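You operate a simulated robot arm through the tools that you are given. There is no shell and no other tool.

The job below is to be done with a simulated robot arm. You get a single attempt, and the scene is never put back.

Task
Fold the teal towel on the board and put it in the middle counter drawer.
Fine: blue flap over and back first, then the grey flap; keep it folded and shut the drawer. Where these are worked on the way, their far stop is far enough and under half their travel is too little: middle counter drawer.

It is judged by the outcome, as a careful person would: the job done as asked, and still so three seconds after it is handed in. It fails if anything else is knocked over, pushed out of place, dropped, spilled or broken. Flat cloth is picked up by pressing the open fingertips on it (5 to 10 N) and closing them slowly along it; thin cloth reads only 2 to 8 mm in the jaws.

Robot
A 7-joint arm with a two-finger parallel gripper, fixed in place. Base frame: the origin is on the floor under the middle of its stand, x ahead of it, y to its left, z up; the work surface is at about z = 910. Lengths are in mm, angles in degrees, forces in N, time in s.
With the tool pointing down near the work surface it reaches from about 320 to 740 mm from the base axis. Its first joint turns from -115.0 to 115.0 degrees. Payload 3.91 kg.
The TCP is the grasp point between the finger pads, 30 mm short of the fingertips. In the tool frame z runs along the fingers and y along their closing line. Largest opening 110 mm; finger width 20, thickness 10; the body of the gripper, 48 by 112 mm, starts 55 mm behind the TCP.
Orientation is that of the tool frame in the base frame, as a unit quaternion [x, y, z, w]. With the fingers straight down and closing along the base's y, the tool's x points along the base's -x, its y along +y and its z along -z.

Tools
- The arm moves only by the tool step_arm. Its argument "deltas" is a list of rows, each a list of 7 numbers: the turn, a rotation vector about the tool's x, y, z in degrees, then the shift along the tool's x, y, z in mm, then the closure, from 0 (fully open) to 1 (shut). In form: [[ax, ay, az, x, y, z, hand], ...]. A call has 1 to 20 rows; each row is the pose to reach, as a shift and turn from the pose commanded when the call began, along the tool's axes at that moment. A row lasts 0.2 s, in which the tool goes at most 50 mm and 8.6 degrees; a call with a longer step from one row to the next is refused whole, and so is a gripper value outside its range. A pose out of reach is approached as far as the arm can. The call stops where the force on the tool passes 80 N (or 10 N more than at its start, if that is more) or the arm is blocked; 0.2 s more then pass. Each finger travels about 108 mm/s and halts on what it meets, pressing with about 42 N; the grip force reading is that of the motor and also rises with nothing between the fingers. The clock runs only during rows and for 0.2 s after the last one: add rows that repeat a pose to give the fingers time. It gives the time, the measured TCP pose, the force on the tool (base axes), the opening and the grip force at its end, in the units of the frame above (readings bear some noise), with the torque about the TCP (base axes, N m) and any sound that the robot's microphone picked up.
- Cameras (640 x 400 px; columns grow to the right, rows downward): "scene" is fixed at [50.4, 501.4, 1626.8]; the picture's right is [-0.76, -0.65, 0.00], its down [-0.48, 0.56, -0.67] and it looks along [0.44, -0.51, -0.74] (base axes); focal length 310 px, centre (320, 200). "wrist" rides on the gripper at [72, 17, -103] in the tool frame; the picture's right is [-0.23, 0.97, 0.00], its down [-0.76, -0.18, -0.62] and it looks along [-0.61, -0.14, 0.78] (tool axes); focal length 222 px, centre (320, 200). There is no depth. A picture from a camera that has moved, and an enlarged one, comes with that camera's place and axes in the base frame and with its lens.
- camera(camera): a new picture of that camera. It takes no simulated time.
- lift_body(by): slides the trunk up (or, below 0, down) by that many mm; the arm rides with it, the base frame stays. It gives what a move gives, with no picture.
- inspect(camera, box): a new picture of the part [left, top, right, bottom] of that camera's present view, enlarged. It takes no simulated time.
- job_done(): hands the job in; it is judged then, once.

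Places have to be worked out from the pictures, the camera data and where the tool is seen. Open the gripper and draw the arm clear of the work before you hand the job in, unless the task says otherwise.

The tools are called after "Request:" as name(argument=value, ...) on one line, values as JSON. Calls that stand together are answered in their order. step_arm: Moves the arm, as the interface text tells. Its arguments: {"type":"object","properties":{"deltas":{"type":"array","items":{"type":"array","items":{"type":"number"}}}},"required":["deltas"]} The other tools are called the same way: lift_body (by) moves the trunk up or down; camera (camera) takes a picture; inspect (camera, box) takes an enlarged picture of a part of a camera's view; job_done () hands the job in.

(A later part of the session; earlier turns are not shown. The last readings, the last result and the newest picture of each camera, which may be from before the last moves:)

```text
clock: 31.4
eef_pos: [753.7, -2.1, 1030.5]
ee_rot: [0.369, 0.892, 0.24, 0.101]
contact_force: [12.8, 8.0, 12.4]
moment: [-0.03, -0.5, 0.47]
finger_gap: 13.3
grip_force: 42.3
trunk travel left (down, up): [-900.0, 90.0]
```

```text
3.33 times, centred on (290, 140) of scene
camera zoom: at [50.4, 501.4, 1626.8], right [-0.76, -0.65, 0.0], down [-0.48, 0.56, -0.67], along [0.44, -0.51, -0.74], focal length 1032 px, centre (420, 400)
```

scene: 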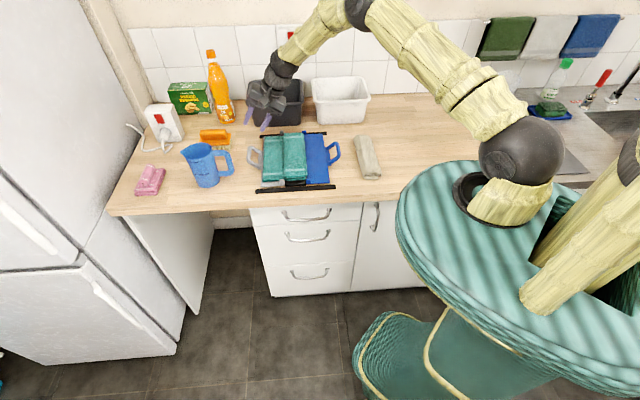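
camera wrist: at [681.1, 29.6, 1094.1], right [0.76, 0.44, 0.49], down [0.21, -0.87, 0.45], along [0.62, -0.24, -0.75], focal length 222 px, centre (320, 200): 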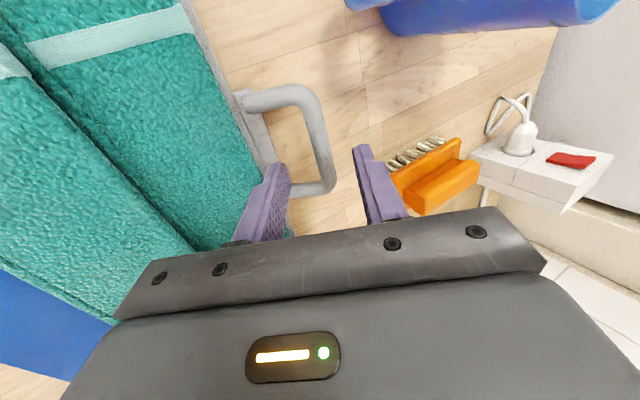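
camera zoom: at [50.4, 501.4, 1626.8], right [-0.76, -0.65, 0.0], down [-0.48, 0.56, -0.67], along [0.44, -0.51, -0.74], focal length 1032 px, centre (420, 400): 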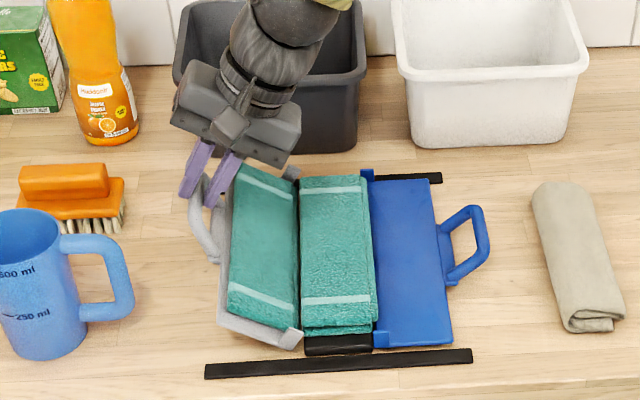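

The force is purely radial (about 19 N outward), so the true radius is nearer 138 mm. I relieve outward and continue on the corrected arc to about 53°.

Request:
step_arm(deltas=[[0, 0, 0, 0, 4.0, -0.7, 1], [0, 0, 0, 0, 3.12, -6.4, 1], [0, 0, 0, 0, 0.91, -18.18, 1], [0, 0, 0, 0, -2.2, -29.79, 1], [0, 0, 0, 0, -6.45, -41.02, 1]])

Request:
inspect(camera="scene", box=[210, 80, 370, 200])

```text
clock: 32.6
eef_pos: [732.2, -23.3, 1060.2]
ee_rot: [0.37, 0.893, 0.238, 0.098]
contact_force: [-2.4, -2.2, 1.1]
moment: [-0.38, -0.1, 0.33]
finger_gap: 13.3
grip_force: 42.6
trunk travel left (down, up): [-900.0, 90.0]
```

```text
3.33 times, centred on (290, 140) of scene
camera zoom: at [50.4, 501.4, 1626.8], right [-0.76, -0.65, 0.0], down [-0.48, 0.56, -0.67], along [0.44, -0.51, -0.74], focal length 1032 px, centre (420, 400)
```

zoom: 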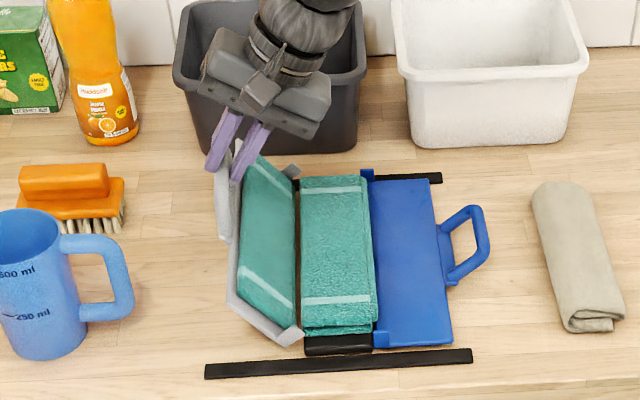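

Force is nearly zero now. I refit the circle (hinge about u=436, z=938, radius 130) and continue to about 80°.

Request:
step_arm(deltas=[[0, 0, 0, 0, -5.05, -9.85, 1], [0, 0, 0, 0, -11.2, -19.4, 1], [0, 0, 0, 0, -18.0, -28.4, 1], [0, 0, 0, 0, -25.75, -36.8, 1]])

Request:
inspect(camera="scene", box=[210, 80, 370, 200])

```text
clock: 33.6
eef_pos: [703.2, -51.1, 1079.5]
ee_rot: [0.371, 0.892, 0.238, 0.098]
contact_force: [-0.1, -2.0, -0.8]
moment: [-0.17, 0.13, 0.35]
finger_gap: 13.3
grip_force: 42.0
trunk travel left (down, up): [-900.0, 90.0]
```

```text
3.33 times, centred on (290, 140) of scene
camera zoom: at [50.4, 501.4, 1626.8], right [-0.76, -0.65, 0.0], down [-0.48, 0.56, -0.67], along [0.44, -0.51, -0.74], focal length 1032 px, centre (420, 400)
```

zoom: 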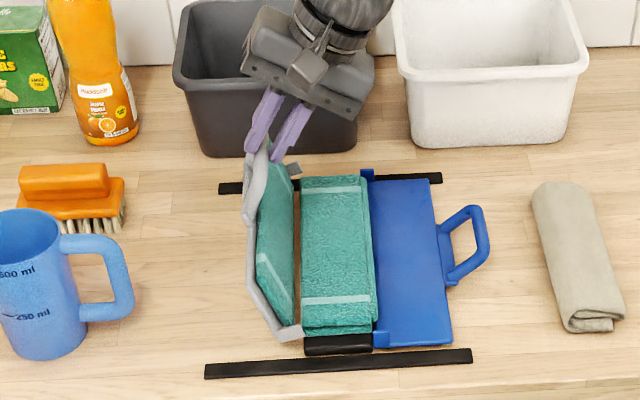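

Still near zero force at about 75°. I continue to about 95° on the handle (flap just short of vertical) and check.

Request:
step_arm(deltas=[[0, 0, 0, 0, -8.3, -7.6, 1], [0, 0, 0, 0, -17.4, -14.5, 1], [0, 0, 0, 0, -26.9, -20.6, 1], [0, 0, 0, 0, -36.9, -25.8, 1]])

Request:
inspect(camera="scene", box=[210, 80, 370, 200])

```text
clock: 34.6
eef_pos: [671.3, -82.1, 1083.8]
ee_rot: [0.371, 0.892, 0.239, 0.098]
contact_force: [-3.3, 2.5, 0.1]
moment: [-0.07, 0.08, -0.3]
finger_gap: 13.1
grip_force: 42.0
trunk travel left (down, up): [-900.0, 90.0]
```

```text
3.33 times, centred on (290, 140) of scene
camera zoom: at [50.4, 501.4, 1626.8], right [-0.76, -0.65, 0.0], down [-0.48, 0.56, -0.67], along [0.44, -0.51, -0.74], focal length 1032 px, centre (420, 400)
```

zoom: 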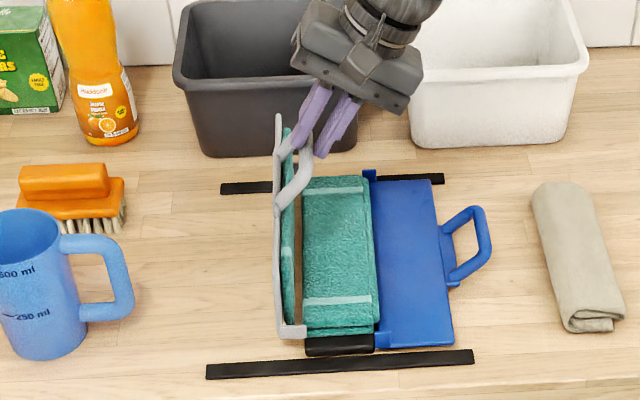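

The flap is vertical with about 4 N. I ease it past vertical in small steps, watching for the stop.

Request:
step_arm(deltas=[[0, 0, 0, 0, -5.3, -2.2, 1], [0, 0, 0, 0, -10.5, -4.35, 1], [0, 0, 0, 0, -15, -5.8, 1], [0, 0, 0, 0, -19.1, -7.1, 1]])

Request:
inspect(camera="scene", box=[210, 80, 370, 200])

```text
clock: 35.6
eef_pos: [660.1, -97.1, 1081.1]
ee_rot: [0.37, 0.892, 0.239, 0.099]
contact_force: [-0.1, 1.5, 0.1]
moment: [0.03, 0.07, -0.21]
finger_gap: 12.5
grip_force: 42.3
trunk travel left (down, up): [-900.0, 90.0]
```

```text
3.33 times, centred on (290, 140) of scene
camera zoom: at [50.4, 501.4, 1626.8], right [-0.76, -0.65, 0.0], down [-0.48, 0.56, -0.67], along [0.44, -0.51, -0.74], focal length 1032 px, centre (420, 400)
```

zoom: 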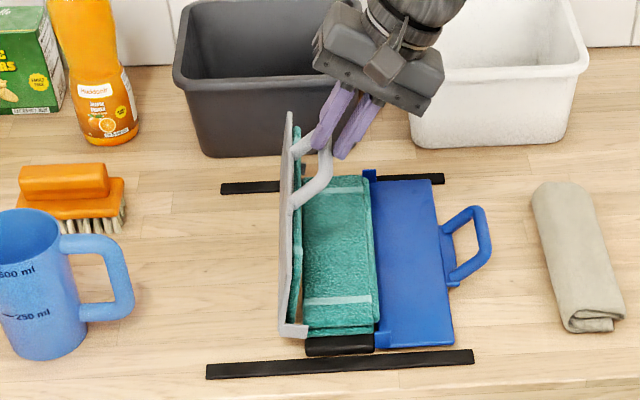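

Force is ~1.5 N and the board is unmoved, but the towel third is still standing. I ease on a bit further.

Request:
step_arm(deltas=[[0, 0, 0, 0, -4.4, -1.1, 1], [0, 0, 0, 0, -8.9, -2.2, 1], [0, 0, 0, 0, -12.2, -2.9, 1]])

Request:
inspect(camera="scene", box=[210, 80, 370, 200])

```text
clock: 36.4
eef_pos: [648.2, -106.0, 1079.5]
ee_rot: [0.369, 0.892, 0.24, 0.101]
contact_force: [-5.9, -2.8, 18.5]
moment: [0.19, -0.19, 0.01]
finger_gap: 0.0
grip_force: 37.9
trunk travel left (down, up): [-900.0, 90.0]
```

```text
3.33 times, centred on (290, 140) of scene
camera zoom: at [50.4, 501.4, 1626.8], right [-0.76, -0.65, 0.0], down [-0.48, 0.56, -0.67], along [0.44, -0.51, -0.74], focal length 1032 px, centre (420, 400)
```

zoom: 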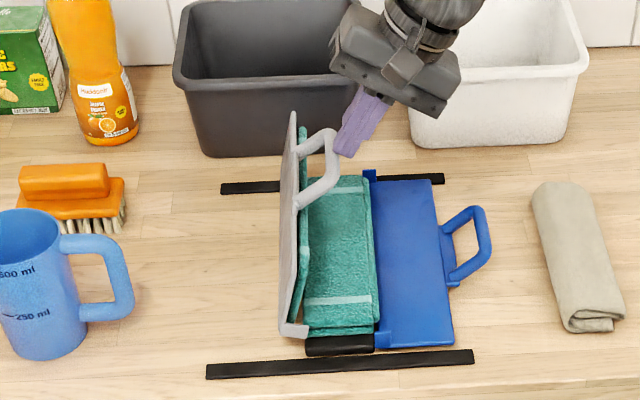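

The bar crept out of the fingertips and the flap is now standing just past vertical against my closed fingers. I look from both cameras before touching anything.

Request:
camera(camera="wrist")

Request:
inspect(camera="scene", box=[265, 95, 325, 185])

Request:
inspect(camera="wrist", box=[200, 20, 440, 220])

```text
taken
camera wrist: at [571.4, -80.2, 1175.6], right [0.76, 0.44, 0.49], down [0.21, -0.87, 0.45], along [0.62, -0.24, -0.75], focal length 222 px, centre (320, 200)
```

wrist: 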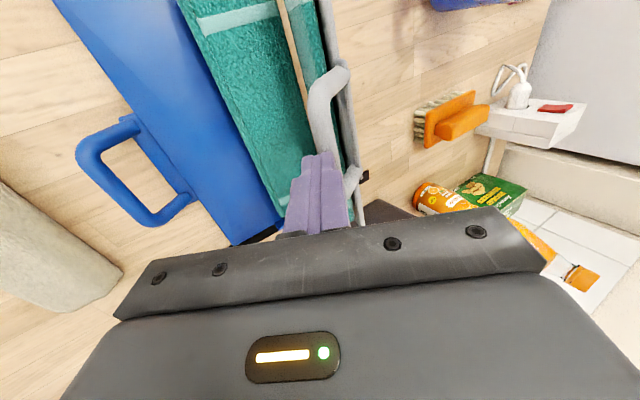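

```text
4.44 times, centred on (295, 140) of scene
camera zoom: at [50.4, 501.4, 1626.8], right [-0.76, -0.65, 0.0], down [-0.48, 0.56, -0.67], along [0.44, -0.51, -0.74], focal length 1376 px, centre (431, 467)
```

zoom: 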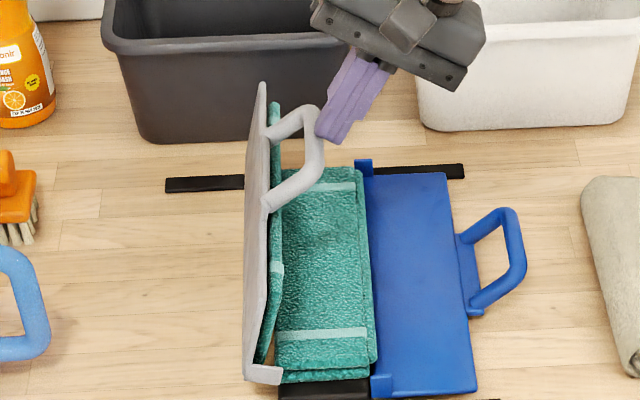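

```text
2.00 times, centred on (320, 120) of wrist
camera zoom: at [571.4, -80.2, 1175.6], right [0.76, 0.44, 0.49], down [0.21, -0.87, 0.45], along [0.62, -0.24, -0.75], focal length 444 px, centre (320, 360)
```

zoom: 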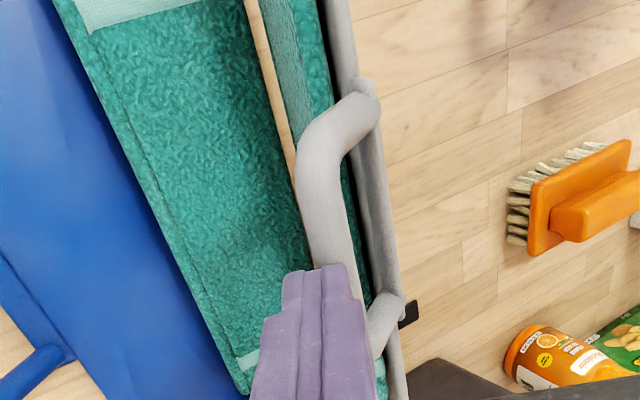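

The fingertips are resting end-on on the bar, with the flap leaning just past vertical and the grey third standing beside it. I open the jaws and push them down around the bar again to recapture it.

Request:
step_arm(deltas=[[0, 0, 0, 0, 1, 0, 0.78], [0, 0, 0, 0, 2, 5, 0.68], [0, 0, 0, 0, 2, 14, 0.68], [0, 0, 0, 0, 2, 20, 0.68]])

Request:
inspect(camera="scene", box=[265, 95, 325, 185])

Request:
inspect(camera="wrist", box=[200, 20, 440, 220])

```text
clock: 37.4
eef_pos: [656.0, -96.6, 1072.3]
ee_rot: [0.368, 0.891, 0.242, 0.109]
contact_force: [-3.7, -2.5, 66.1]
moment: [1.92, -1.92, 0.03]
finger_gap: 49.9
grip_force: 14.9
trunk travel left (down, up): [-900.0, 90.0]
```

```text
4.44 times, centred on (295, 140) of scene
camera zoom: at [50.4, 501.4, 1626.8], right [-0.76, -0.65, 0.0], down [-0.48, 0.56, -0.67], along [0.44, -0.51, -0.74], focal length 1376 px, centre (431, 467)
```

zoom: 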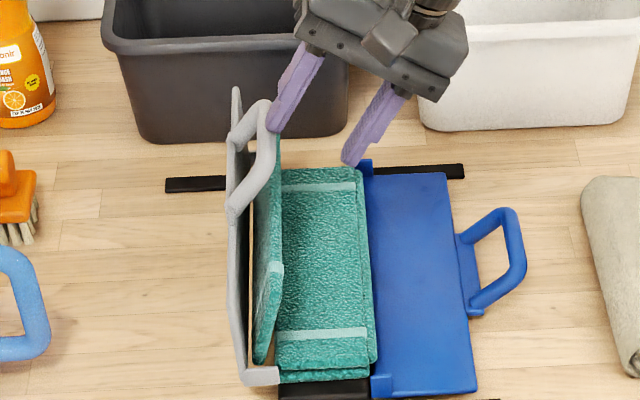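

```text
2.00 times, centred on (320, 120) of wrist
camera zoom: at [578.4, -71.1, 1167.8], right [0.75, 0.44, 0.5], down [0.2, -0.87, 0.46], along [0.63, -0.24, -0.73], focal length 444 px, centre (320, 360)
```

zoom: 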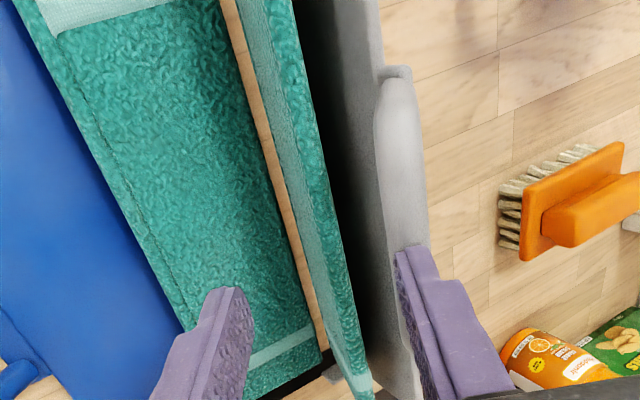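

The outer finger is now pressing down on the bar with 66 N, and the flap has swung back to about upright. I ease the pressure, then use the light fingertip contact to roll the bar back past vertical so it rests leaning inward.

Request:
step_arm(deltas=[[0, 0, 0, 0, 2, -3.5, 0.55], [0, 0, 0, 0, 3.75, -6.5, 0.55], [0, 0, 0, 0, -3.4, -10.1, 0.55], [0, 0, 0, 0, -10.9, -13.2, 0.55]])

Request:
inspect(camera="scene", box=[265, 95, 325, 185])

Request:
inspect(camera="wrist", box=[200, 20, 440, 220])

```text
clock: 38.4
eef_pos: [644.1, -109.0, 1068.6]
ee_rot: [0.37, 0.892, 0.239, 0.102]
contact_force: [-2.5, -6.6, 32.1]
moment: [0.95, -1.11, -0.22]
finger_gap: 54.8
grip_force: 5.5
trunk travel left (down, up): [-900.0, 90.0]
```

```text
4.44 times, centred on (295, 140) of scene
camera zoom: at [50.4, 501.4, 1626.8], right [-0.76, -0.65, 0.0], down [-0.48, 0.56, -0.67], along [0.44, -0.51, -0.74], focal length 1376 px, centre (431, 467)
```

zoom: 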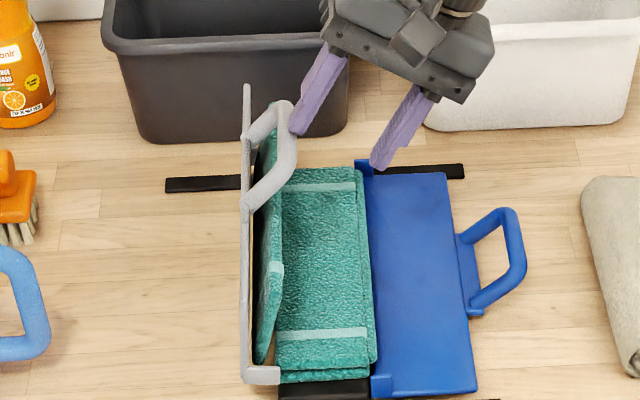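

```text
2.00 times, centred on (320, 120) of wrist
camera zoom: at [566.9, -84.2, 1165.8], right [0.76, 0.43, 0.49], down [0.21, -0.87, 0.45], along [0.62, -0.24, -0.75], focal length 444 px, centre (320, 360)
```

zoom: 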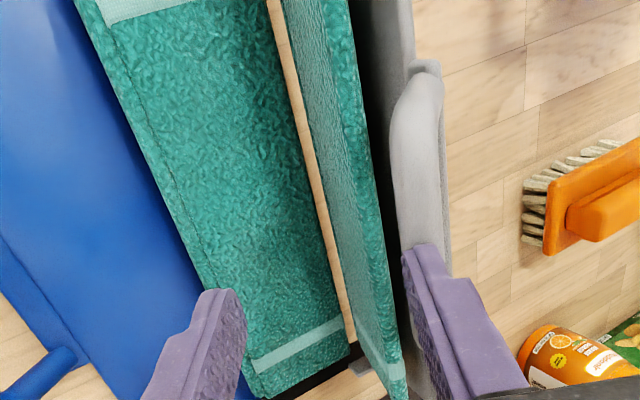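

The bar is following the fingertip; the flap is now slightly past vertical. I keep rolling it inward toward its stop.

Request:
step_arm(deltas=[[0, 0, 0, 0, -4.5, -4.5, 0.55], [0, 0, 0, 0, -10.5, -7, 0.55], [0, 0, 0, 0, -17.5, -9, 0.55]])

Request:
inspect(camera="scene", box=[265, 95, 325, 185])

Request:
inspect(camera="wrist", box=[200, 20, 440, 220])

```text
clock: 39.2
eef_pos: [630.4, -122.8, 1065.5]
ee_rot: [0.37, 0.892, 0.24, 0.099]
contact_force: [-0.4, -5.1, 11.6]
moment: [0.3, -0.43, -0.23]
finger_gap: 50.6
grip_force: 1.0
trunk travel left (down, up): [-900.0, 90.0]
```

```text
4.44 times, centred on (295, 140) of scene
camera zoom: at [50.4, 501.4, 1626.8], right [-0.76, -0.65, 0.0], down [-0.48, 0.56, -0.67], along [0.44, -0.51, -0.74], focal length 1376 px, centre (431, 467)
```

zoom: 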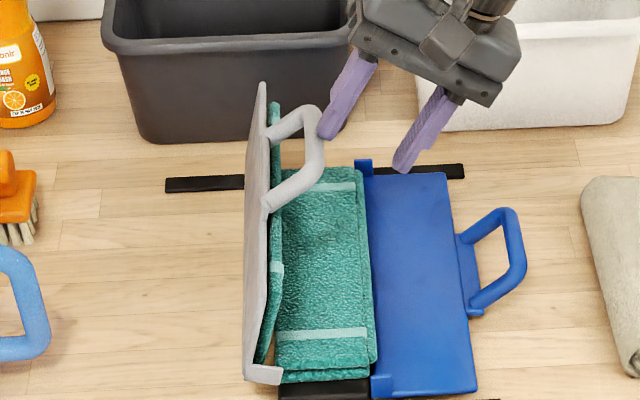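

```text
2.00 times, centred on (320, 120) of wrist
camera zoom: at [554.2, -97.8, 1162.0], right [0.76, 0.44, 0.49], down [0.21, -0.87, 0.45], along [0.62, -0.24, -0.75], focal length 444 px, centre (320, 360)
```

zoom: 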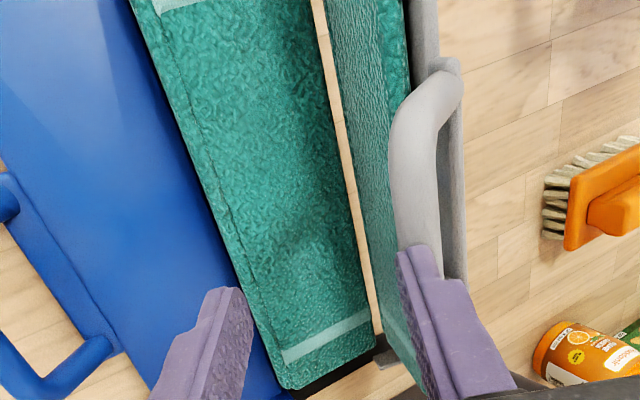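

The flap now leans inward with the third beside it. I back the fingers straight off to see whether the flap stays put.

Request:
step_arm(deltas=[[0, 0, 0, 0, -1, -4, 0.55], [0, 0, 0, 0, -1, -10, 0.55], [0, 0, 0, 0, -1, -30, 0.55], [0, 0, 0, 0, -1, -60, 0.55]])

Request:
camera(camera="wrist")

Request:
inspect(camera="scene", box=[245, 95, 345, 190])

```text
clock: 40.2
eef_pos: [611.3, -143.2, 1117.9]
ee_rot: [0.369, 0.893, 0.239, 0.099]
contact_force: [0.5, 0.8, -0.4]
moment: [0.0, -0.01, 0.04]
finger_gap: 49.4
grip_force: 0.2
trunk travel left (down, up): [-900.0, 90.0]
```

```text
taken
camera wrist: at [534.4, -118.5, 1214.2], right [0.76, 0.44, 0.49], down [0.21, -0.87, 0.45], along [0.62, -0.24, -0.75], focal length 222 px, centre (320, 200)
```

wrist: 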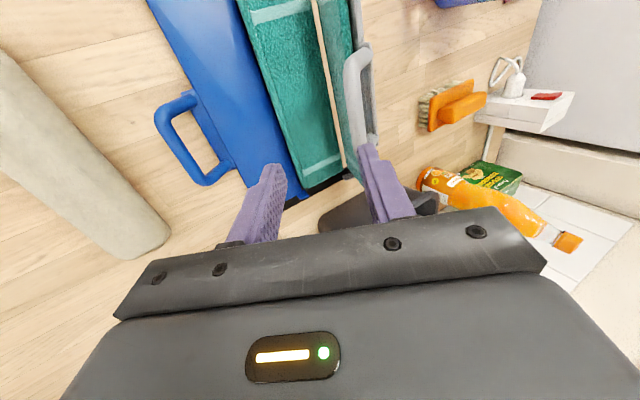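

```text
4.21 times, centred on (295, 142) of scene
camera zoom: at [50.4, 501.4, 1626.8], right [-0.76, -0.65, 0.0], down [-0.48, 0.56, -0.67], along [0.44, -0.51, -0.74], focal length 1304 px, centre (425, 442)
```

zoom: 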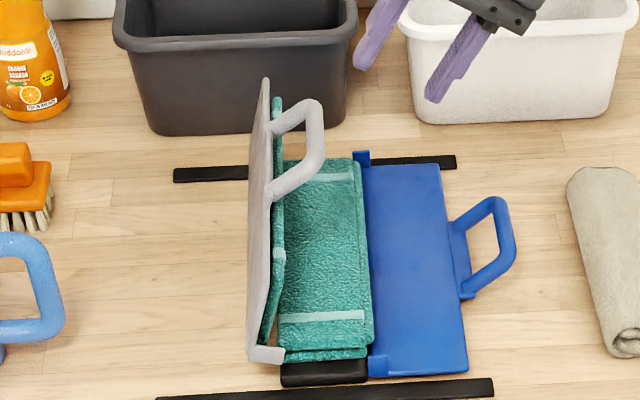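

The flap stays leaning at about 98° with its bar near u=407, z=1048. I come over it with the tool vertical to take a deeper, safer grip on the bar.

Request:
step_arm(deltas=[[6, 0, 0, 0, 10, 0, 0.6], [12, 0, 0, 0, 22, 10, 0.6], [18, 0, 0, 0, 36, 22, 0.6], [24, 0, 0, 0, 48, 35, 0.6], [30, 0, 0, 0, 59.8, 48.4, 0.6], [30, 0, 0, 0, 59.8, 48.4, 0.6]])

Request:
camera(camera="wrist")

Request:
inspect(camera="scene", box=[245, 85, 345, 190])

```text
clock: 41.6
eef_pos: [662.3, -92.8, 1106.7]
ee_rot: [0.385, 0.923, 0.0, 0.0]
contact_force: [-0.4, -0.9, 0.5]
moment: [0.01, -0.02, 0.0]
finger_gap: 44.4
grip_force: 0.1
trunk travel left (down, up): [-900.0, 90.0]
```

```text
taken
camera wrist: at [623.8, -30.1, 1209.0], right [0.85, 0.53, 0.0], down [0.41, -0.67, 0.62], along [0.33, -0.53, -0.78], focal length 222 px, centre (320, 200)
```

wrist: 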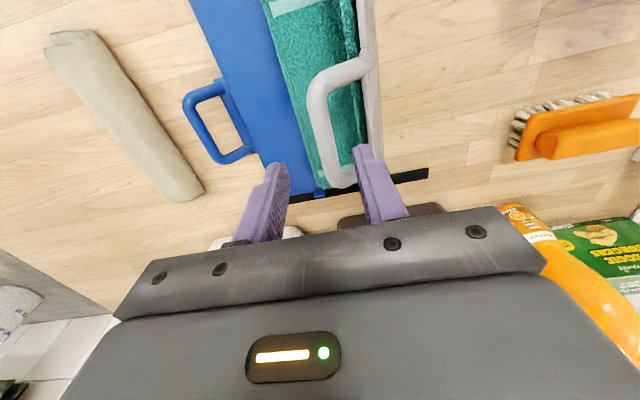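

```text
3.81 times, centred on (295, 138) of scene
camera zoom: at [50.4, 501.4, 1626.8], right [-0.76, -0.65, 0.0], down [-0.48, 0.56, -0.67], along [0.44, -0.51, -0.74], focal length 1180 px, centre (415, 438)
```

zoom: 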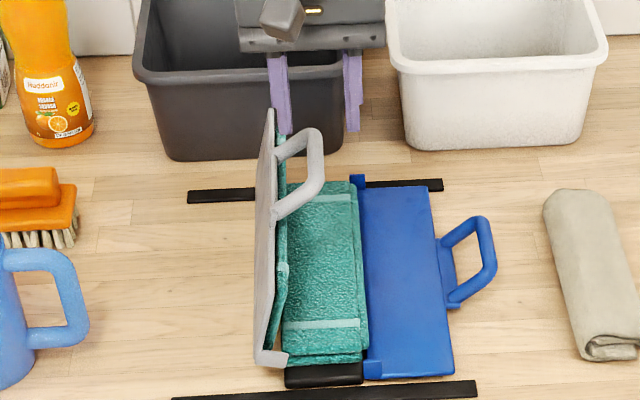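

The bar is at u≈407.5, 5 mm off my jaw centre. I shift and descend 50 mm so the bar sits deep between the pads.

Request:
step_arm(deltas=[[0, 0, 0, 3, 4.8, 5, 0.6], [0, 0, 0, 3, 4.8, 20, 0.6], [0, 0, 0, 3, 4.8, 35, 0.6], [0, 0, 0, 3, 4.8, 45, 0.6]])

Request:
inspect(camera="wrist", box=[230, 60, 410, 240])

Request:
inspect(camera="scene", box=[265, 85, 325, 185])

```text
clock: 42.6
eef_pos: [664.9, -84.8, 1062.3]
ee_rot: [0.382, 0.924, 0.0, 0.001]
contact_force: [-2.0, -0.1, 8.0]
moment: [0.23, -0.16, 0.06]
finger_gap: 43.6
grip_force: 0.2
trunk travel left (down, up): [-900.0, 90.0]
```

```text
2.22 times, centred on (320, 150) of wrist
camera zoom: at [627.1, -21.2, 1164.5], right [0.85, 0.53, 0.0], down [0.41, -0.66, 0.62], along [0.33, -0.53, -0.78], focal length 494 px, centre (320, 311)
```

zoom: 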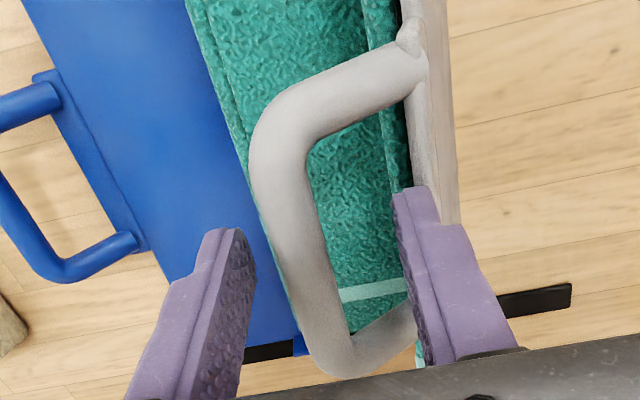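

```text
4.00 times, centred on (295, 135) of scene
camera zoom: at [50.4, 501.4, 1626.8], right [-0.76, -0.65, 0.0], down [-0.48, 0.56, -0.67], along [0.44, -0.51, -0.74], focal length 1238 px, centre (420, 460)
```

zoom: 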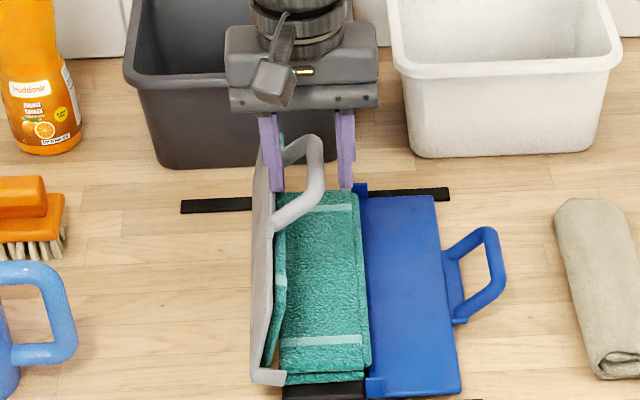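

A light 8 N touch: the outer finger is on the handle's base plate. I lift 3 mm, shift 2 mm, narrow the jaws to 26 mm, then go a little deeper.

Request:
step_arm(deltas=[[0, 0, 0, 0, -2, -3, 0.66], [0, 0, 0, 0, -2, -3, 0.76], [0, 0, 0, 0, -2, 0, 0.76], [0, 0, 0, 0, -2, 5, 0.76]])

Request:
inspect(camera="wrist", box=[230, 60, 410, 240])

Request:
inspect(camera="scene", box=[265, 85, 325, 185])

```text
clock: 43.6
eef_pos: [665.5, -85.3, 1054.8]
ee_rot: [0.382, 0.924, 0.0, 0.0]
contact_force: [0.9, -0.2, -0.1]
moment: [-0.02, 0.01, 0.02]
finger_gap: 26.2
grip_force: 0.0
trunk travel left (down, up): [-900.0, 90.0]
```

```text
2.22 times, centred on (320, 150) of wrist
camera zoom: at [626.8, -22.6, 1157.2], right [0.85, 0.53, 0.0], down [0.41, -0.66, 0.62], along [0.33, -0.53, -0.78], focal length 494 px, centre (320, 311)
```

zoom: 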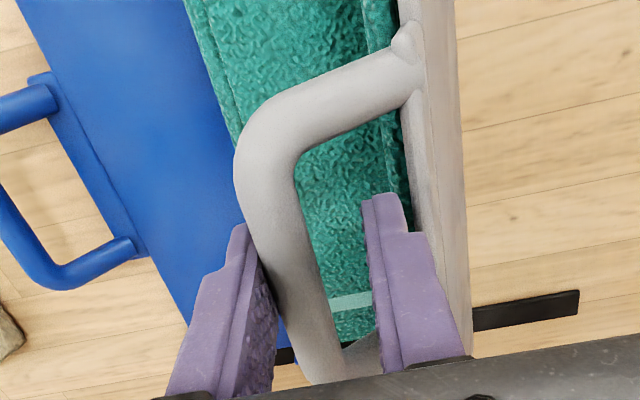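

```text
4.00 times, centred on (295, 135) of scene
camera zoom: at [50.4, 501.4, 1626.8], right [-0.76, -0.65, 0.0], down [-0.48, 0.56, -0.67], along [0.44, -0.51, -0.74], focal length 1238 px, centre (420, 460)
```

zoom: 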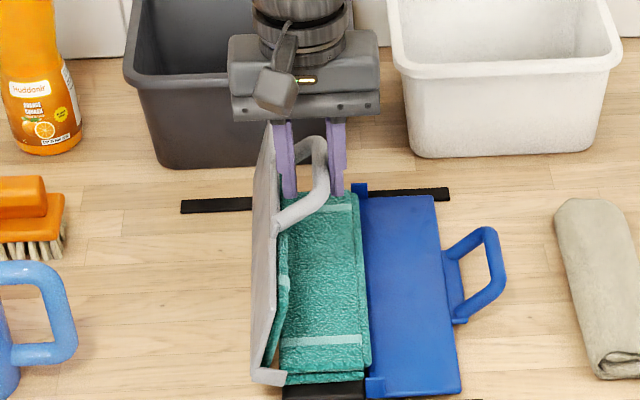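

The bar is between the pads, about 4 mm toward the near finger. I centre on it and close.

Request:
step_arm(deltas=[[0, 0, 0, 0, -4, 0, 0.76], [0, 0, 0, 0, -4, 0, 0.82], [0, 0, 0, 0, -4, 0, 0.86], [0, 0, 0, 0, -4, 0, 0.9], [0, 0, 0, 0, -4, 0, 1], [0, 0, 0, 0, -4, 0, 1]])

Request:
inspect(camera="scene", box=[265, 85, 325, 185])

```text
clock: 45.0
eef_pos: [661.0, -88.8, 1054.4]
ee_rot: [0.383, 0.924, 0.001, 0.0]
contact_force: [0.5, 0.0, -0.1]
moment: [-0.12, -0.11, -0.5]
finger_gap: 13.8
grip_force: 42.3
trunk travel left (down, up): [-900.0, 90.0]
```

```text
4.00 times, centred on (295, 135) of scene
camera zoom: at [50.4, 501.4, 1626.8], right [-0.76, -0.65, 0.0], down [-0.48, 0.56, -0.67], along [0.44, -0.51, -0.74], focal length 1238 px, centre (420, 460)
```

zoom: 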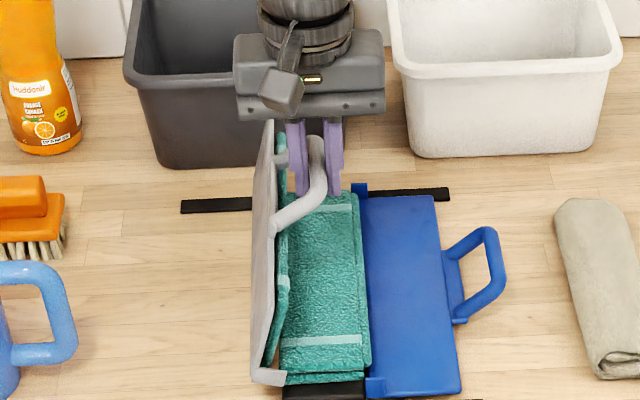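

Gripped with no force. I nudge the flap a few degrees further inward, watching the force and the third.

Request:
step_arm(deltas=[[0, 0, 0, 0, -3, 1.1, 1], [0, 0, 0, 0, -6, 2.3, 1], [0, 0, 0, 0, -9, 3.6, 1]])

Request:
inspect(camera="scene", box=[265, 85, 325, 185])

```text
clock: 45.8
eef_pos: [656.4, -95.1, 1050.8]
ee_rot: [0.383, 0.924, 0.0, -0.001]
contact_force: [2.7, -0.3, 1.3]
moment: [0.57, 0.36, -0.52]
finger_gap: 13.4
grip_force: 42.1
trunk travel left (down, up): [-900.0, 90.0]
```

```text
4.00 times, centred on (295, 135) of scene
camera zoom: at [50.4, 501.4, 1626.8], right [-0.76, -0.65, 0.0], down [-0.48, 0.56, -0.67], along [0.44, -0.51, -0.74], focal length 1238 px, centre (420, 460)
```

zoom: 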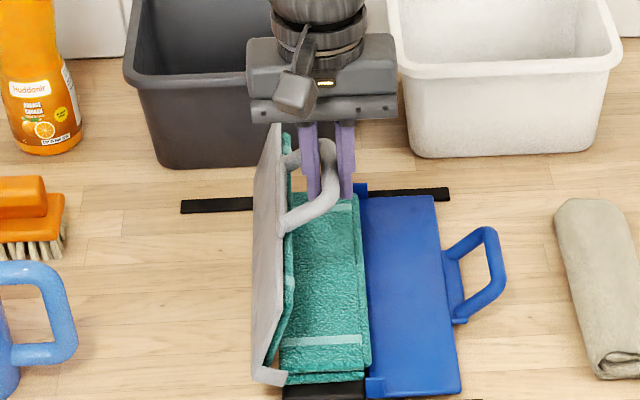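

No stop here; only 3 N. I continue a bit further inward.

Request:
step_arm(deltas=[[0, 0, 0, 0, -4, 1.8, 1], [0, 0, 0, 0, -8, 3.6, 1], [0, 0, 0, 0, -12, 5.6, 1]])

Request:
inspect(camera="scene", box=[265, 85, 325, 185])

```text
clock: 46.6
eef_pos: [652.9, -98.2, 1050.4]
ee_rot: [0.381, 0.925, 0.002, 0.007]
contact_force: [26.9, 17.3, 29.3]
moment: [0.68, 0.2, -0.6]
finger_gap: 13.8
grip_force: 41.9
trunk travel left (down, up): [-900.0, 90.0]
```

```text
4.00 times, centred on (295, 135) of scene
camera zoom: at [50.4, 501.4, 1626.8], right [-0.76, -0.65, 0.0], down [-0.48, 0.56, -0.67], along [0.44, -0.51, -0.74], focal length 1238 px, centre (420, 460)
```

zoom: 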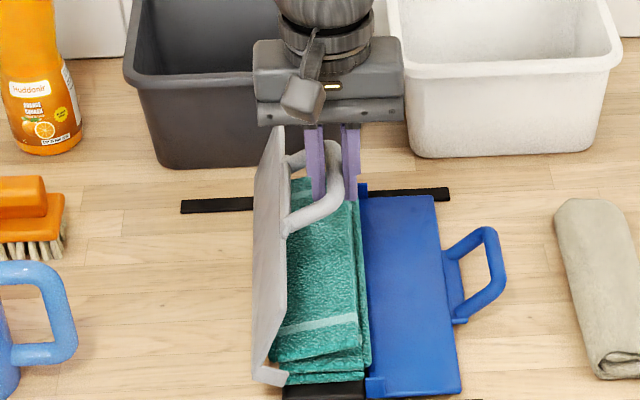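

The stop is reached (force up to 43 N) and the grey third has tipped over onto the stack. I back off right away and look.

Request:
step_arm(deltas=[[0, 0, 0, 0, 4, -2, 1], [0, 0, 0, 0, 9, -4, 1], [0, 0, 0, 0, 14, -5.5, 1]])

Request:
inspect(camera="scene", box=[245, 85, 345, 195])

Request:
camera(camera="wrist")

```text
clock: 47.4
eef_pos: [653.7, -97.8, 1049.7]
ee_rot: [0.383, 0.924, -0.003, -0.003]
contact_force: [1.4, -3.0, 9.5]
moment: [-0.9, -0.75, -0.38]
finger_gap: 13.7
grip_force: 42.2
trunk travel left (down, up): [-900.0, 90.0]
```

```text
3.64 times, centred on (295, 140) of scene
camera zoom: at [50.4, 501.4, 1626.8], right [-0.76, -0.65, 0.0], down [-0.48, 0.56, -0.67], along [0.44, -0.51, -0.74], focal length 1126 px, centre (411, 418)
```

zoom: 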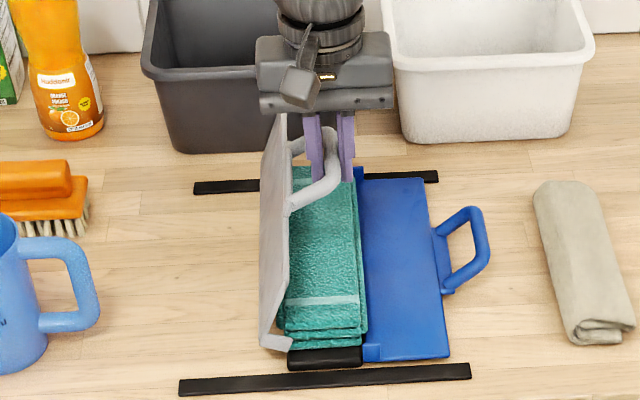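

```text
taken
camera wrist: at [616.1, -33.1, 1152.9], right [0.85, 0.53, -0.01], down [0.42, -0.66, 0.62], along [0.32, -0.53, -0.78], focal length 222 px, centre (320, 200)
```

wrist: 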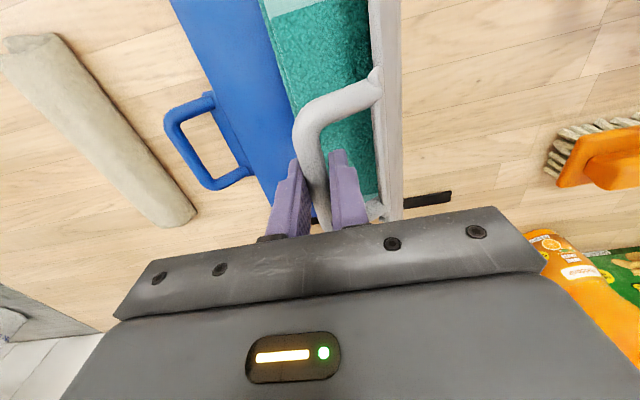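

Three layers are now stacked on the centre: the fold is complete. I bring the grey flap back along the arc, first to vertical.

Request:
step_arm(deltas=[[0, 0, 0, 0, 4.3, -2.1, 1], [0, 0, 0, 0, 14.4, -5.3, 1], [0, 0, 0, 0, 24.8, -7.6, 1], [0, 0, 0, 0, 35.4, -9, 1]])

Request:
inspect(camera="scene", box=[245, 85, 345, 195])

```text
clock: 48.4
eef_pos: [682.8, -67.9, 1060.7]
ee_rot: [0.383, 0.924, 0.0, -0.002]
contact_force: [2.3, -2.7, 0.2]
moment: [-0.47, -0.36, -0.25]
finger_gap: 13.4
grip_force: 42.3
trunk travel left (down, up): [-900.0, 90.0]
```

```text
3.64 times, centred on (295, 140) of scene
camera zoom: at [50.4, 501.4, 1626.8], right [-0.76, -0.65, 0.0], down [-0.48, 0.56, -0.67], along [0.44, -0.51, -0.74], focal length 1126 px, centre (411, 418)
```

zoom: 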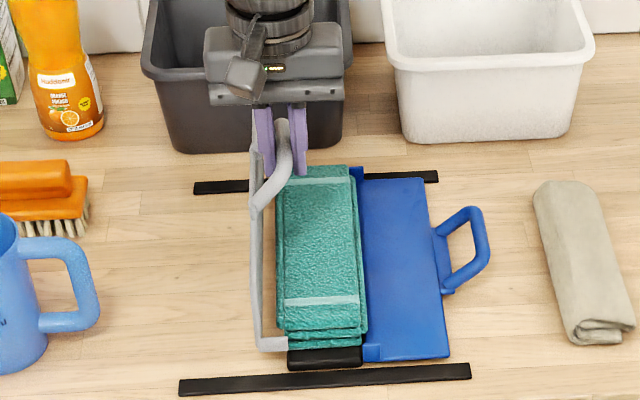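

The flap is near vertical and the three-layer stack is staying put. I continue down, gradually tilting the tool outward again for reach.

Request:
step_arm(deltas=[[0, 0, 0, 0, 7.2, 0.7, 1], [-4, 0, 0, 0, 19.3, 1.4, 1], [-8, 0, 0, 0, 31.5, 3.5, 1], [-12, 0, 0, 0, 43.2, 6.9, 1], [-16, 0, 0, 0, 54.6, 11.6, 1], [-20, 0, 0, 0, 65.5, 17.5, 1]])

Request:
inspect(camera="scene", box=[225, 85, 345, 195])

```text
clock: 49.8
eef_pos: [727.9, -22.4, 1044.9]
ee_rot: [0.376, 0.91, 0.162, 0.066]
contact_force: [0.0, 1.6, 5.3]
moment: [0.17, 0.44, 0.42]
finger_gap: 13.1
grip_force: 42.1
trunk travel left (down, up): [-900.0, 90.0]
```

```text
3.64 times, centred on (285, 140) of scene
camera zoom: at [50.4, 501.4, 1626.8], right [-0.76, -0.65, 0.0], down [-0.48, 0.56, -0.67], along [0.44, -0.51, -0.74], focal length 1126 px, centre (447, 418)
```

zoom: 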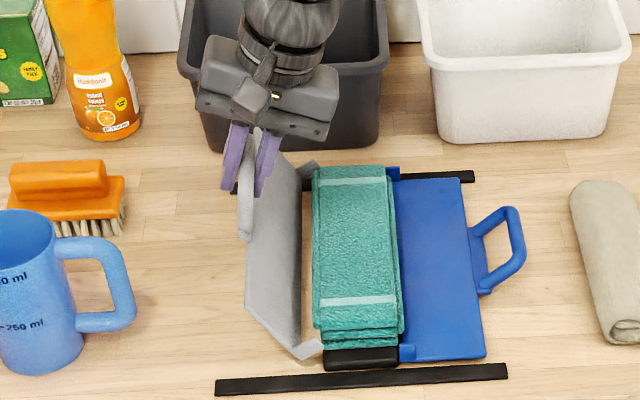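

The path is matching well with ~5 N. I continue down to about 24°.

Request:
step_arm(deltas=[[-4, 0, 0, 0, 7.03, 10.22, 1], [-8, 0, 0, 0, 13.06, 21.14, 1], [-10, 0, 0, 0, 18.24, 32.92, 1], [-10, 0, 0, 0, 22.37, 44.96, 1], [-10, 0, 0, 0, 25.29, 57.41, 1], [-10, 0, 0, 0, 26.84, 70.11, 1]])

Request:
inspect(camera="scene", box=[215, 85, 335, 195])

```text
clock: 51.2
eef_pos: [762.1, 10.9, 983.4]
ee_rot: [0.37, 0.893, 0.236, 0.097]
contact_force: [5.4, 10.0, 3.1]
moment: [-0.68, -0.88, 0.16]
finger_gap: 13.1
grip_force: 42.4
trunk travel left (down, up): [-900.0, 90.0]
```

```text
3.64 times, centred on (275, 140) of scene
camera zoom: at [50.4, 501.4, 1626.8], right [-0.76, -0.65, 0.0], down [-0.48, 0.56, -0.67], along [0.44, -0.51, -0.74], focal length 1126 px, centre (484, 418)
```

zoom: 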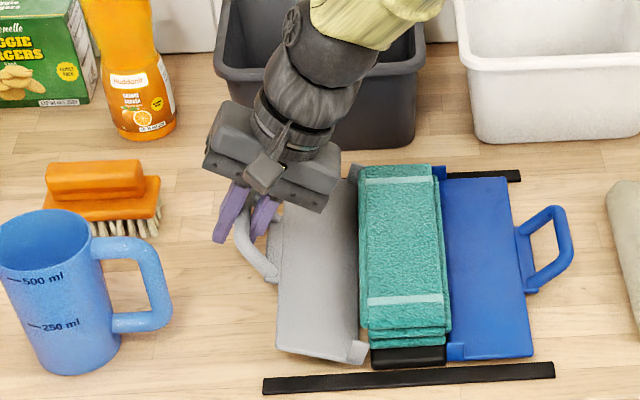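

The flap is nearly down, though the board has been nudged some 10 mm toward the robot side. I lower the rest of the way before correcting that.

Request:
step_arm(deltas=[[0, 0, 0, 0, -1.4, 8.43, 1], [0, 0, 0, 0, -3.24, 16.6, 1], [0, 0, 0, 0, -4.25, 22.95, 1]])

Request:
inspect(camera="scene", box=[230, 80, 390, 200])

```text
clock: 52.0
eef_pos: [767.6, 16.0, 961.9]
ee_rot: [0.37, 0.893, 0.238, 0.097]
contact_force: [-5.7, 0.0, -0.6]
moment: [-0.2, -0.13, 0.47]
finger_gap: 13.2
grip_force: 42.0
trunk travel left (down, up): [-900.0, 90.0]
```

```text
3.33 times, centred on (310, 140) of scene
camera zoom: at [50.4, 501.4, 1626.8], right [-0.76, -0.65, 0.0], down [-0.48, 0.56, -0.67], along [0.44, -0.51, -0.74], focal length 1032 px, centre (353, 400)
```

zoom: 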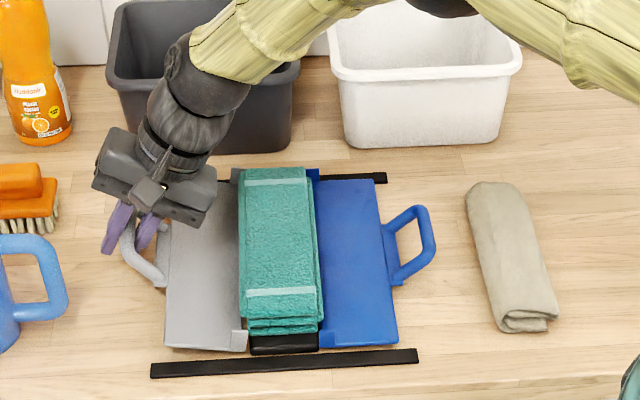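

The grey flap is flat, with the stack intact; the board sits about 14 mm too far toward the robot side. I drag it gently back outward by the grey handle.

Request:
step_arm(deltas=[[0, 0, 0, 0, -1.75, 3.03, 1], [0, 0, 0, 0, 0.85, 4.53, 1], [0, 0, 0, 0, 3.45, 6.03, 1], [0, 0, 0, 0, 6.04, 7.53, 1], [0, 0, 0, 0, 8.64, 9.03, 1], [0, 0, 0, 0, 11.24, 10.53, 1], [0, 0, 0, 0, 12.97, 11.53, 1]])

Request:
inspect(camera="scene", box=[230, 80, 390, 200])

```text
clock: 53.6
eef_pos: [779.7, 30.8, 960.5]
ee_rot: [0.368, 0.893, 0.24, 0.099]
contact_force: [-5.4, -6.6, -0.1]
moment: [0.14, 0.11, 0.42]
finger_gap: 13.4
grip_force: 42.1
trunk travel left (down, up): [-900.0, 90.0]
```

```text
3.33 times, centred on (310, 140) of scene
camera zoom: at [50.4, 501.4, 1626.8], right [-0.76, -0.65, 0.0], down [-0.48, 0.56, -0.67], along [0.44, -0.51, -0.74], focal length 1032 px, centre (353, 400)
```

zoom: 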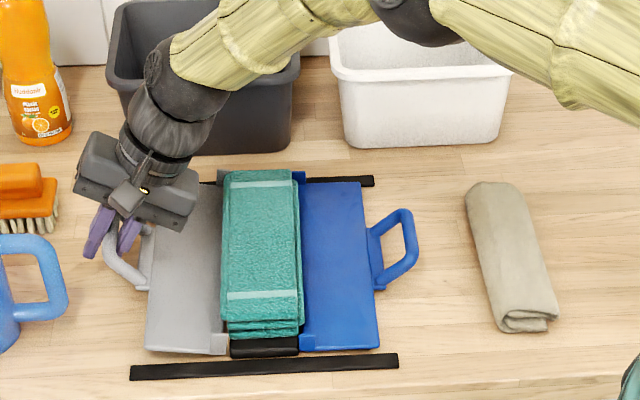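

The board is back within a few millimetres of its original place and the towel is neatly stacked. I release the grey handle and withdraw along the finger direction.

Request:
step_arm(deltas=[[0, 0, 0, 0, -1.5, -1, 1], [0, 0, 0, 0, -1.5, -1, 0.85], [0, 0, 0, 0, -1.5, -1, 0.72], [0, 0, 0, 0, -1.5, -1, 0.7], [0, 0, 0, 0, -1.5, -15, 0.7], [0, 0, 0, 0, -1.5, -40, 0.7], [0, 0, 0, 0, -1.5, -80, 0.7], [0, 0, 0, 0, 5, -120, 0.6], [0, 0, 0, 0, 30, -150, 0.6]])

Request:
camera(camera="wrist")

Request:
inspect(camera="scene", box=[230, 100, 390, 200])

```text
clock: 55.6
eef_pos: [742.5, -5.4, 1104.3]
ee_rot: [0.369, 0.893, 0.238, 0.099]
contact_force: [0.1, 0.0, -0.1]
moment: [-0.01, -0.04, -0.04]
finger_gap: 44.0
grip_force: 0.0
trunk travel left (down, up): [-900.0, 90.0]
```

```text
taken
camera wrist: at [668.0, 20.7, 1202.2], right [0.76, 0.44, 0.49], down [0.21, -0.87, 0.45], along [0.62, -0.24, -0.75], focal length 222 px, centre (320, 200)
```

wrist: 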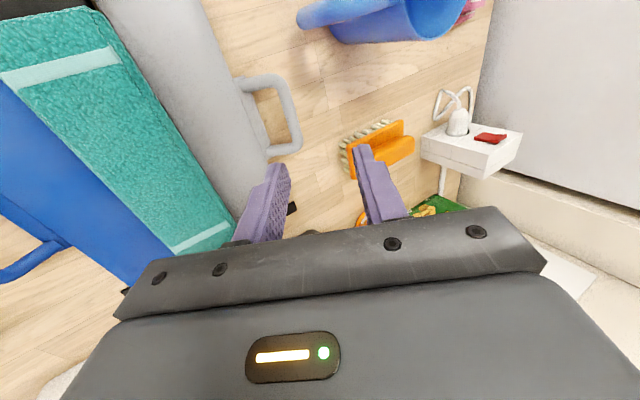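

```text
4.00 times, centred on (310, 150) of scene
camera zoom: at [50.4, 501.4, 1626.8], right [-0.76, -0.65, 0.0], down [-0.48, 0.56, -0.67], along [0.44, -0.51, -0.74], focal length 1238 px, centre (360, 400)
```

zoom: 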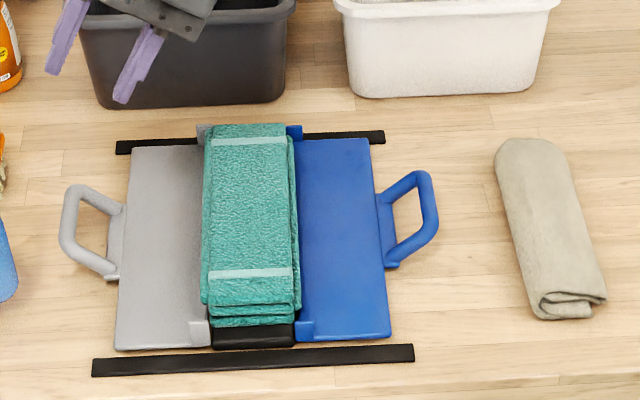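

The fold is complete and undisturbed. Next is the drawer: I straighten the tool and swing clear of the counter to the space in front of the drawers, turning the jaws so they can close vertically on the middle handle.

Request:
step_arm(deltas=[[5, 0, 0, 33, -6, -13, 0.6], [10, 0, 0, 66, -13, -26, 0.6], [15, 0, 0, 99, -19, -38, 0.6], [20, 0, 0, 133, -26, -50, 0.6], [25, 0, 0, 166, -32, -63, 0.6], [30, 0, 0, 199, -38.5, -75.3, 0.6], [30, 0, 0, 199, -38.5, -75.3, 0.6]])

Request:
step_arm(deltas=[[0, 0, -7.5, 19, -6, 0, 0.6], [0, 0, -15, 38, -12, 0, 0.6], [0, 0, -22.5, 57, -18, 0, 0.6], [0, 0, -30, 77, -23, 0, 0.6], [0, 0, -37.5, 96, -29, 0, 0.6], [0, 0, -45, 115, -35, 0, 0.6], [0, 0, -52.5, 134, -41, 0, 0.6], [0, 0, -60, 153, -47, 0, 0.6], [0, 0, -67.5, 172, -52, 0, 0.6], [0, 0, -75, 192, -58, 0, 0.6], [0, 0, -82.5, 211, -64, 0, 0.6], [0, 0, -90, 230, -70, 0, 0.6], [0, 0, -90, 230, -70, 0, 0.6]])

Request:
camera(camera="scene")

Request:
camera(camera="wrist")

```text
clock: 57.2
eef_pos: [555.4, 81.8, 1151.6]
ee_rot: [0.383, 0.924, -0.001, 0.0]
contact_force: [0.6, -0.1, 0.4]
moment: [0.04, -0.04, 0.01]
finger_gap: 43.8
grip_force: 0.0
trunk travel left (down, up): [-900.0, 90.0]
```

```text
clock: 60.0
eef_pos: [342.3, 198.9, 1152.3]
ee_rot: [-0.383, 0.924, 0.0, -0.001]
contact_force: [-0.1, 0.2, -0.1]
moment: [-0.03, 0.02, 0.01]
finger_gap: 44.0
grip_force: 0.0
trunk travel left (down, up): [-900.0, 90.0]
```

```text
taken
```

scene: 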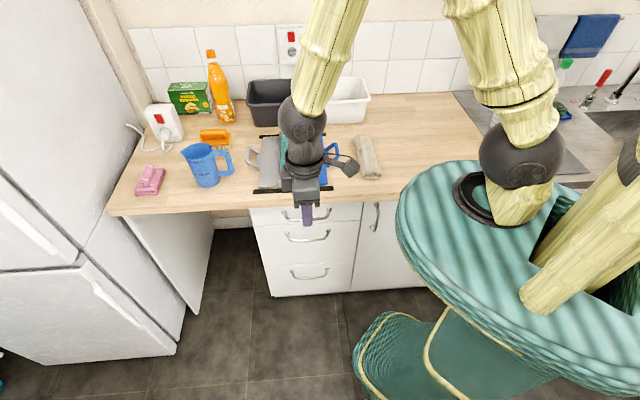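

```text
taken
camera wrist: at [281.0, 160.3, 1254.8], right [-0.53, 0.85, 0.0], down [0.66, 0.41, 0.62], along [0.53, 0.33, -0.78], focal length 222 px, centre (320, 200)
```

wrist: 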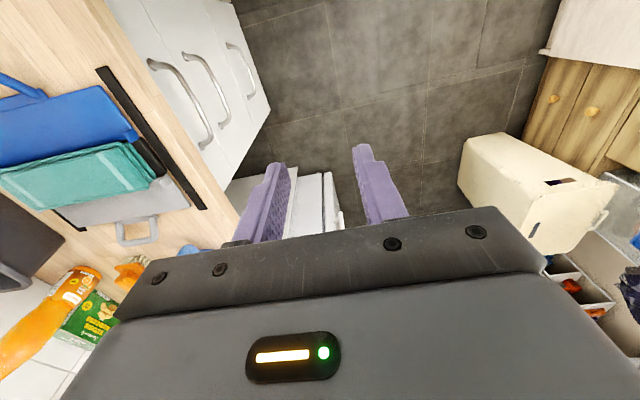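

The handles of all three drawers are visible. I pitch the tool 50° so the fingers point toward the drawer face and slightly down.

Request:
step_arm(deltas=[[8.33, 0, 0, 0, 0, 0, 0.6], [16.67, 0, 0, 0, 0, 0, 0.6], [25, 0, 0, 0, 0, 0, 0.6], [33.33, 0, 0, 0, 0, 0, 0.6], [41.67, 0, 0, 0, 0, 0, 0.6], [50, 0, 0, 0, 0, 0, 0.6], [50, 0, 0, 0, 0, 0, 0.6]])

Request:
camera(camera="scene")

Request:
camera(camera="wrist")

```text
clock: 61.6
eef_pos: [342.6, 197.3, 1151.2]
ee_rot: [-0.346, 0.837, -0.391, 0.162]
contact_force: [-0.4, -0.4, 0.0]
moment: [0.01, -0.03, 0.0]
finger_gap: 44.0
grip_force: 0.0
trunk travel left (down, up): [-900.0, 90.0]
```

```text
taken
```

scene: 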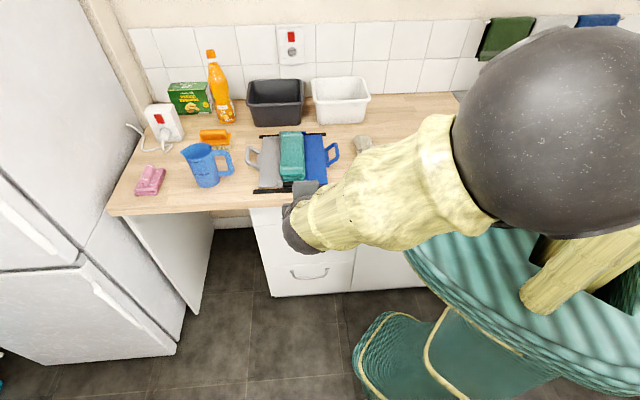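

```text
taken
camera wrist: at [229.2, 211.5, 1204.3], right [-0.28, 0.6, -0.75], down [0.28, 0.8, 0.54], along [0.92, -0.06, -0.39], focal length 222 px, centre (320, 200)
```

wrist: 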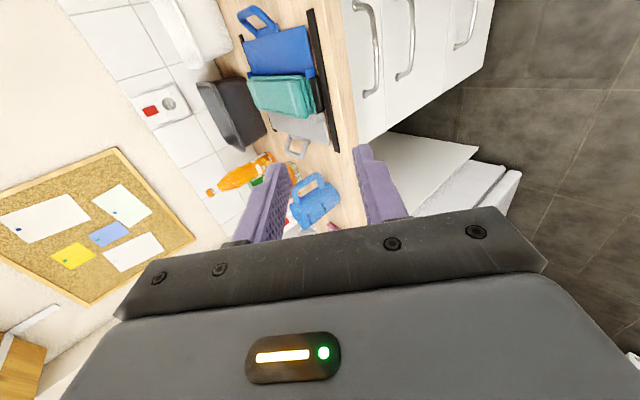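

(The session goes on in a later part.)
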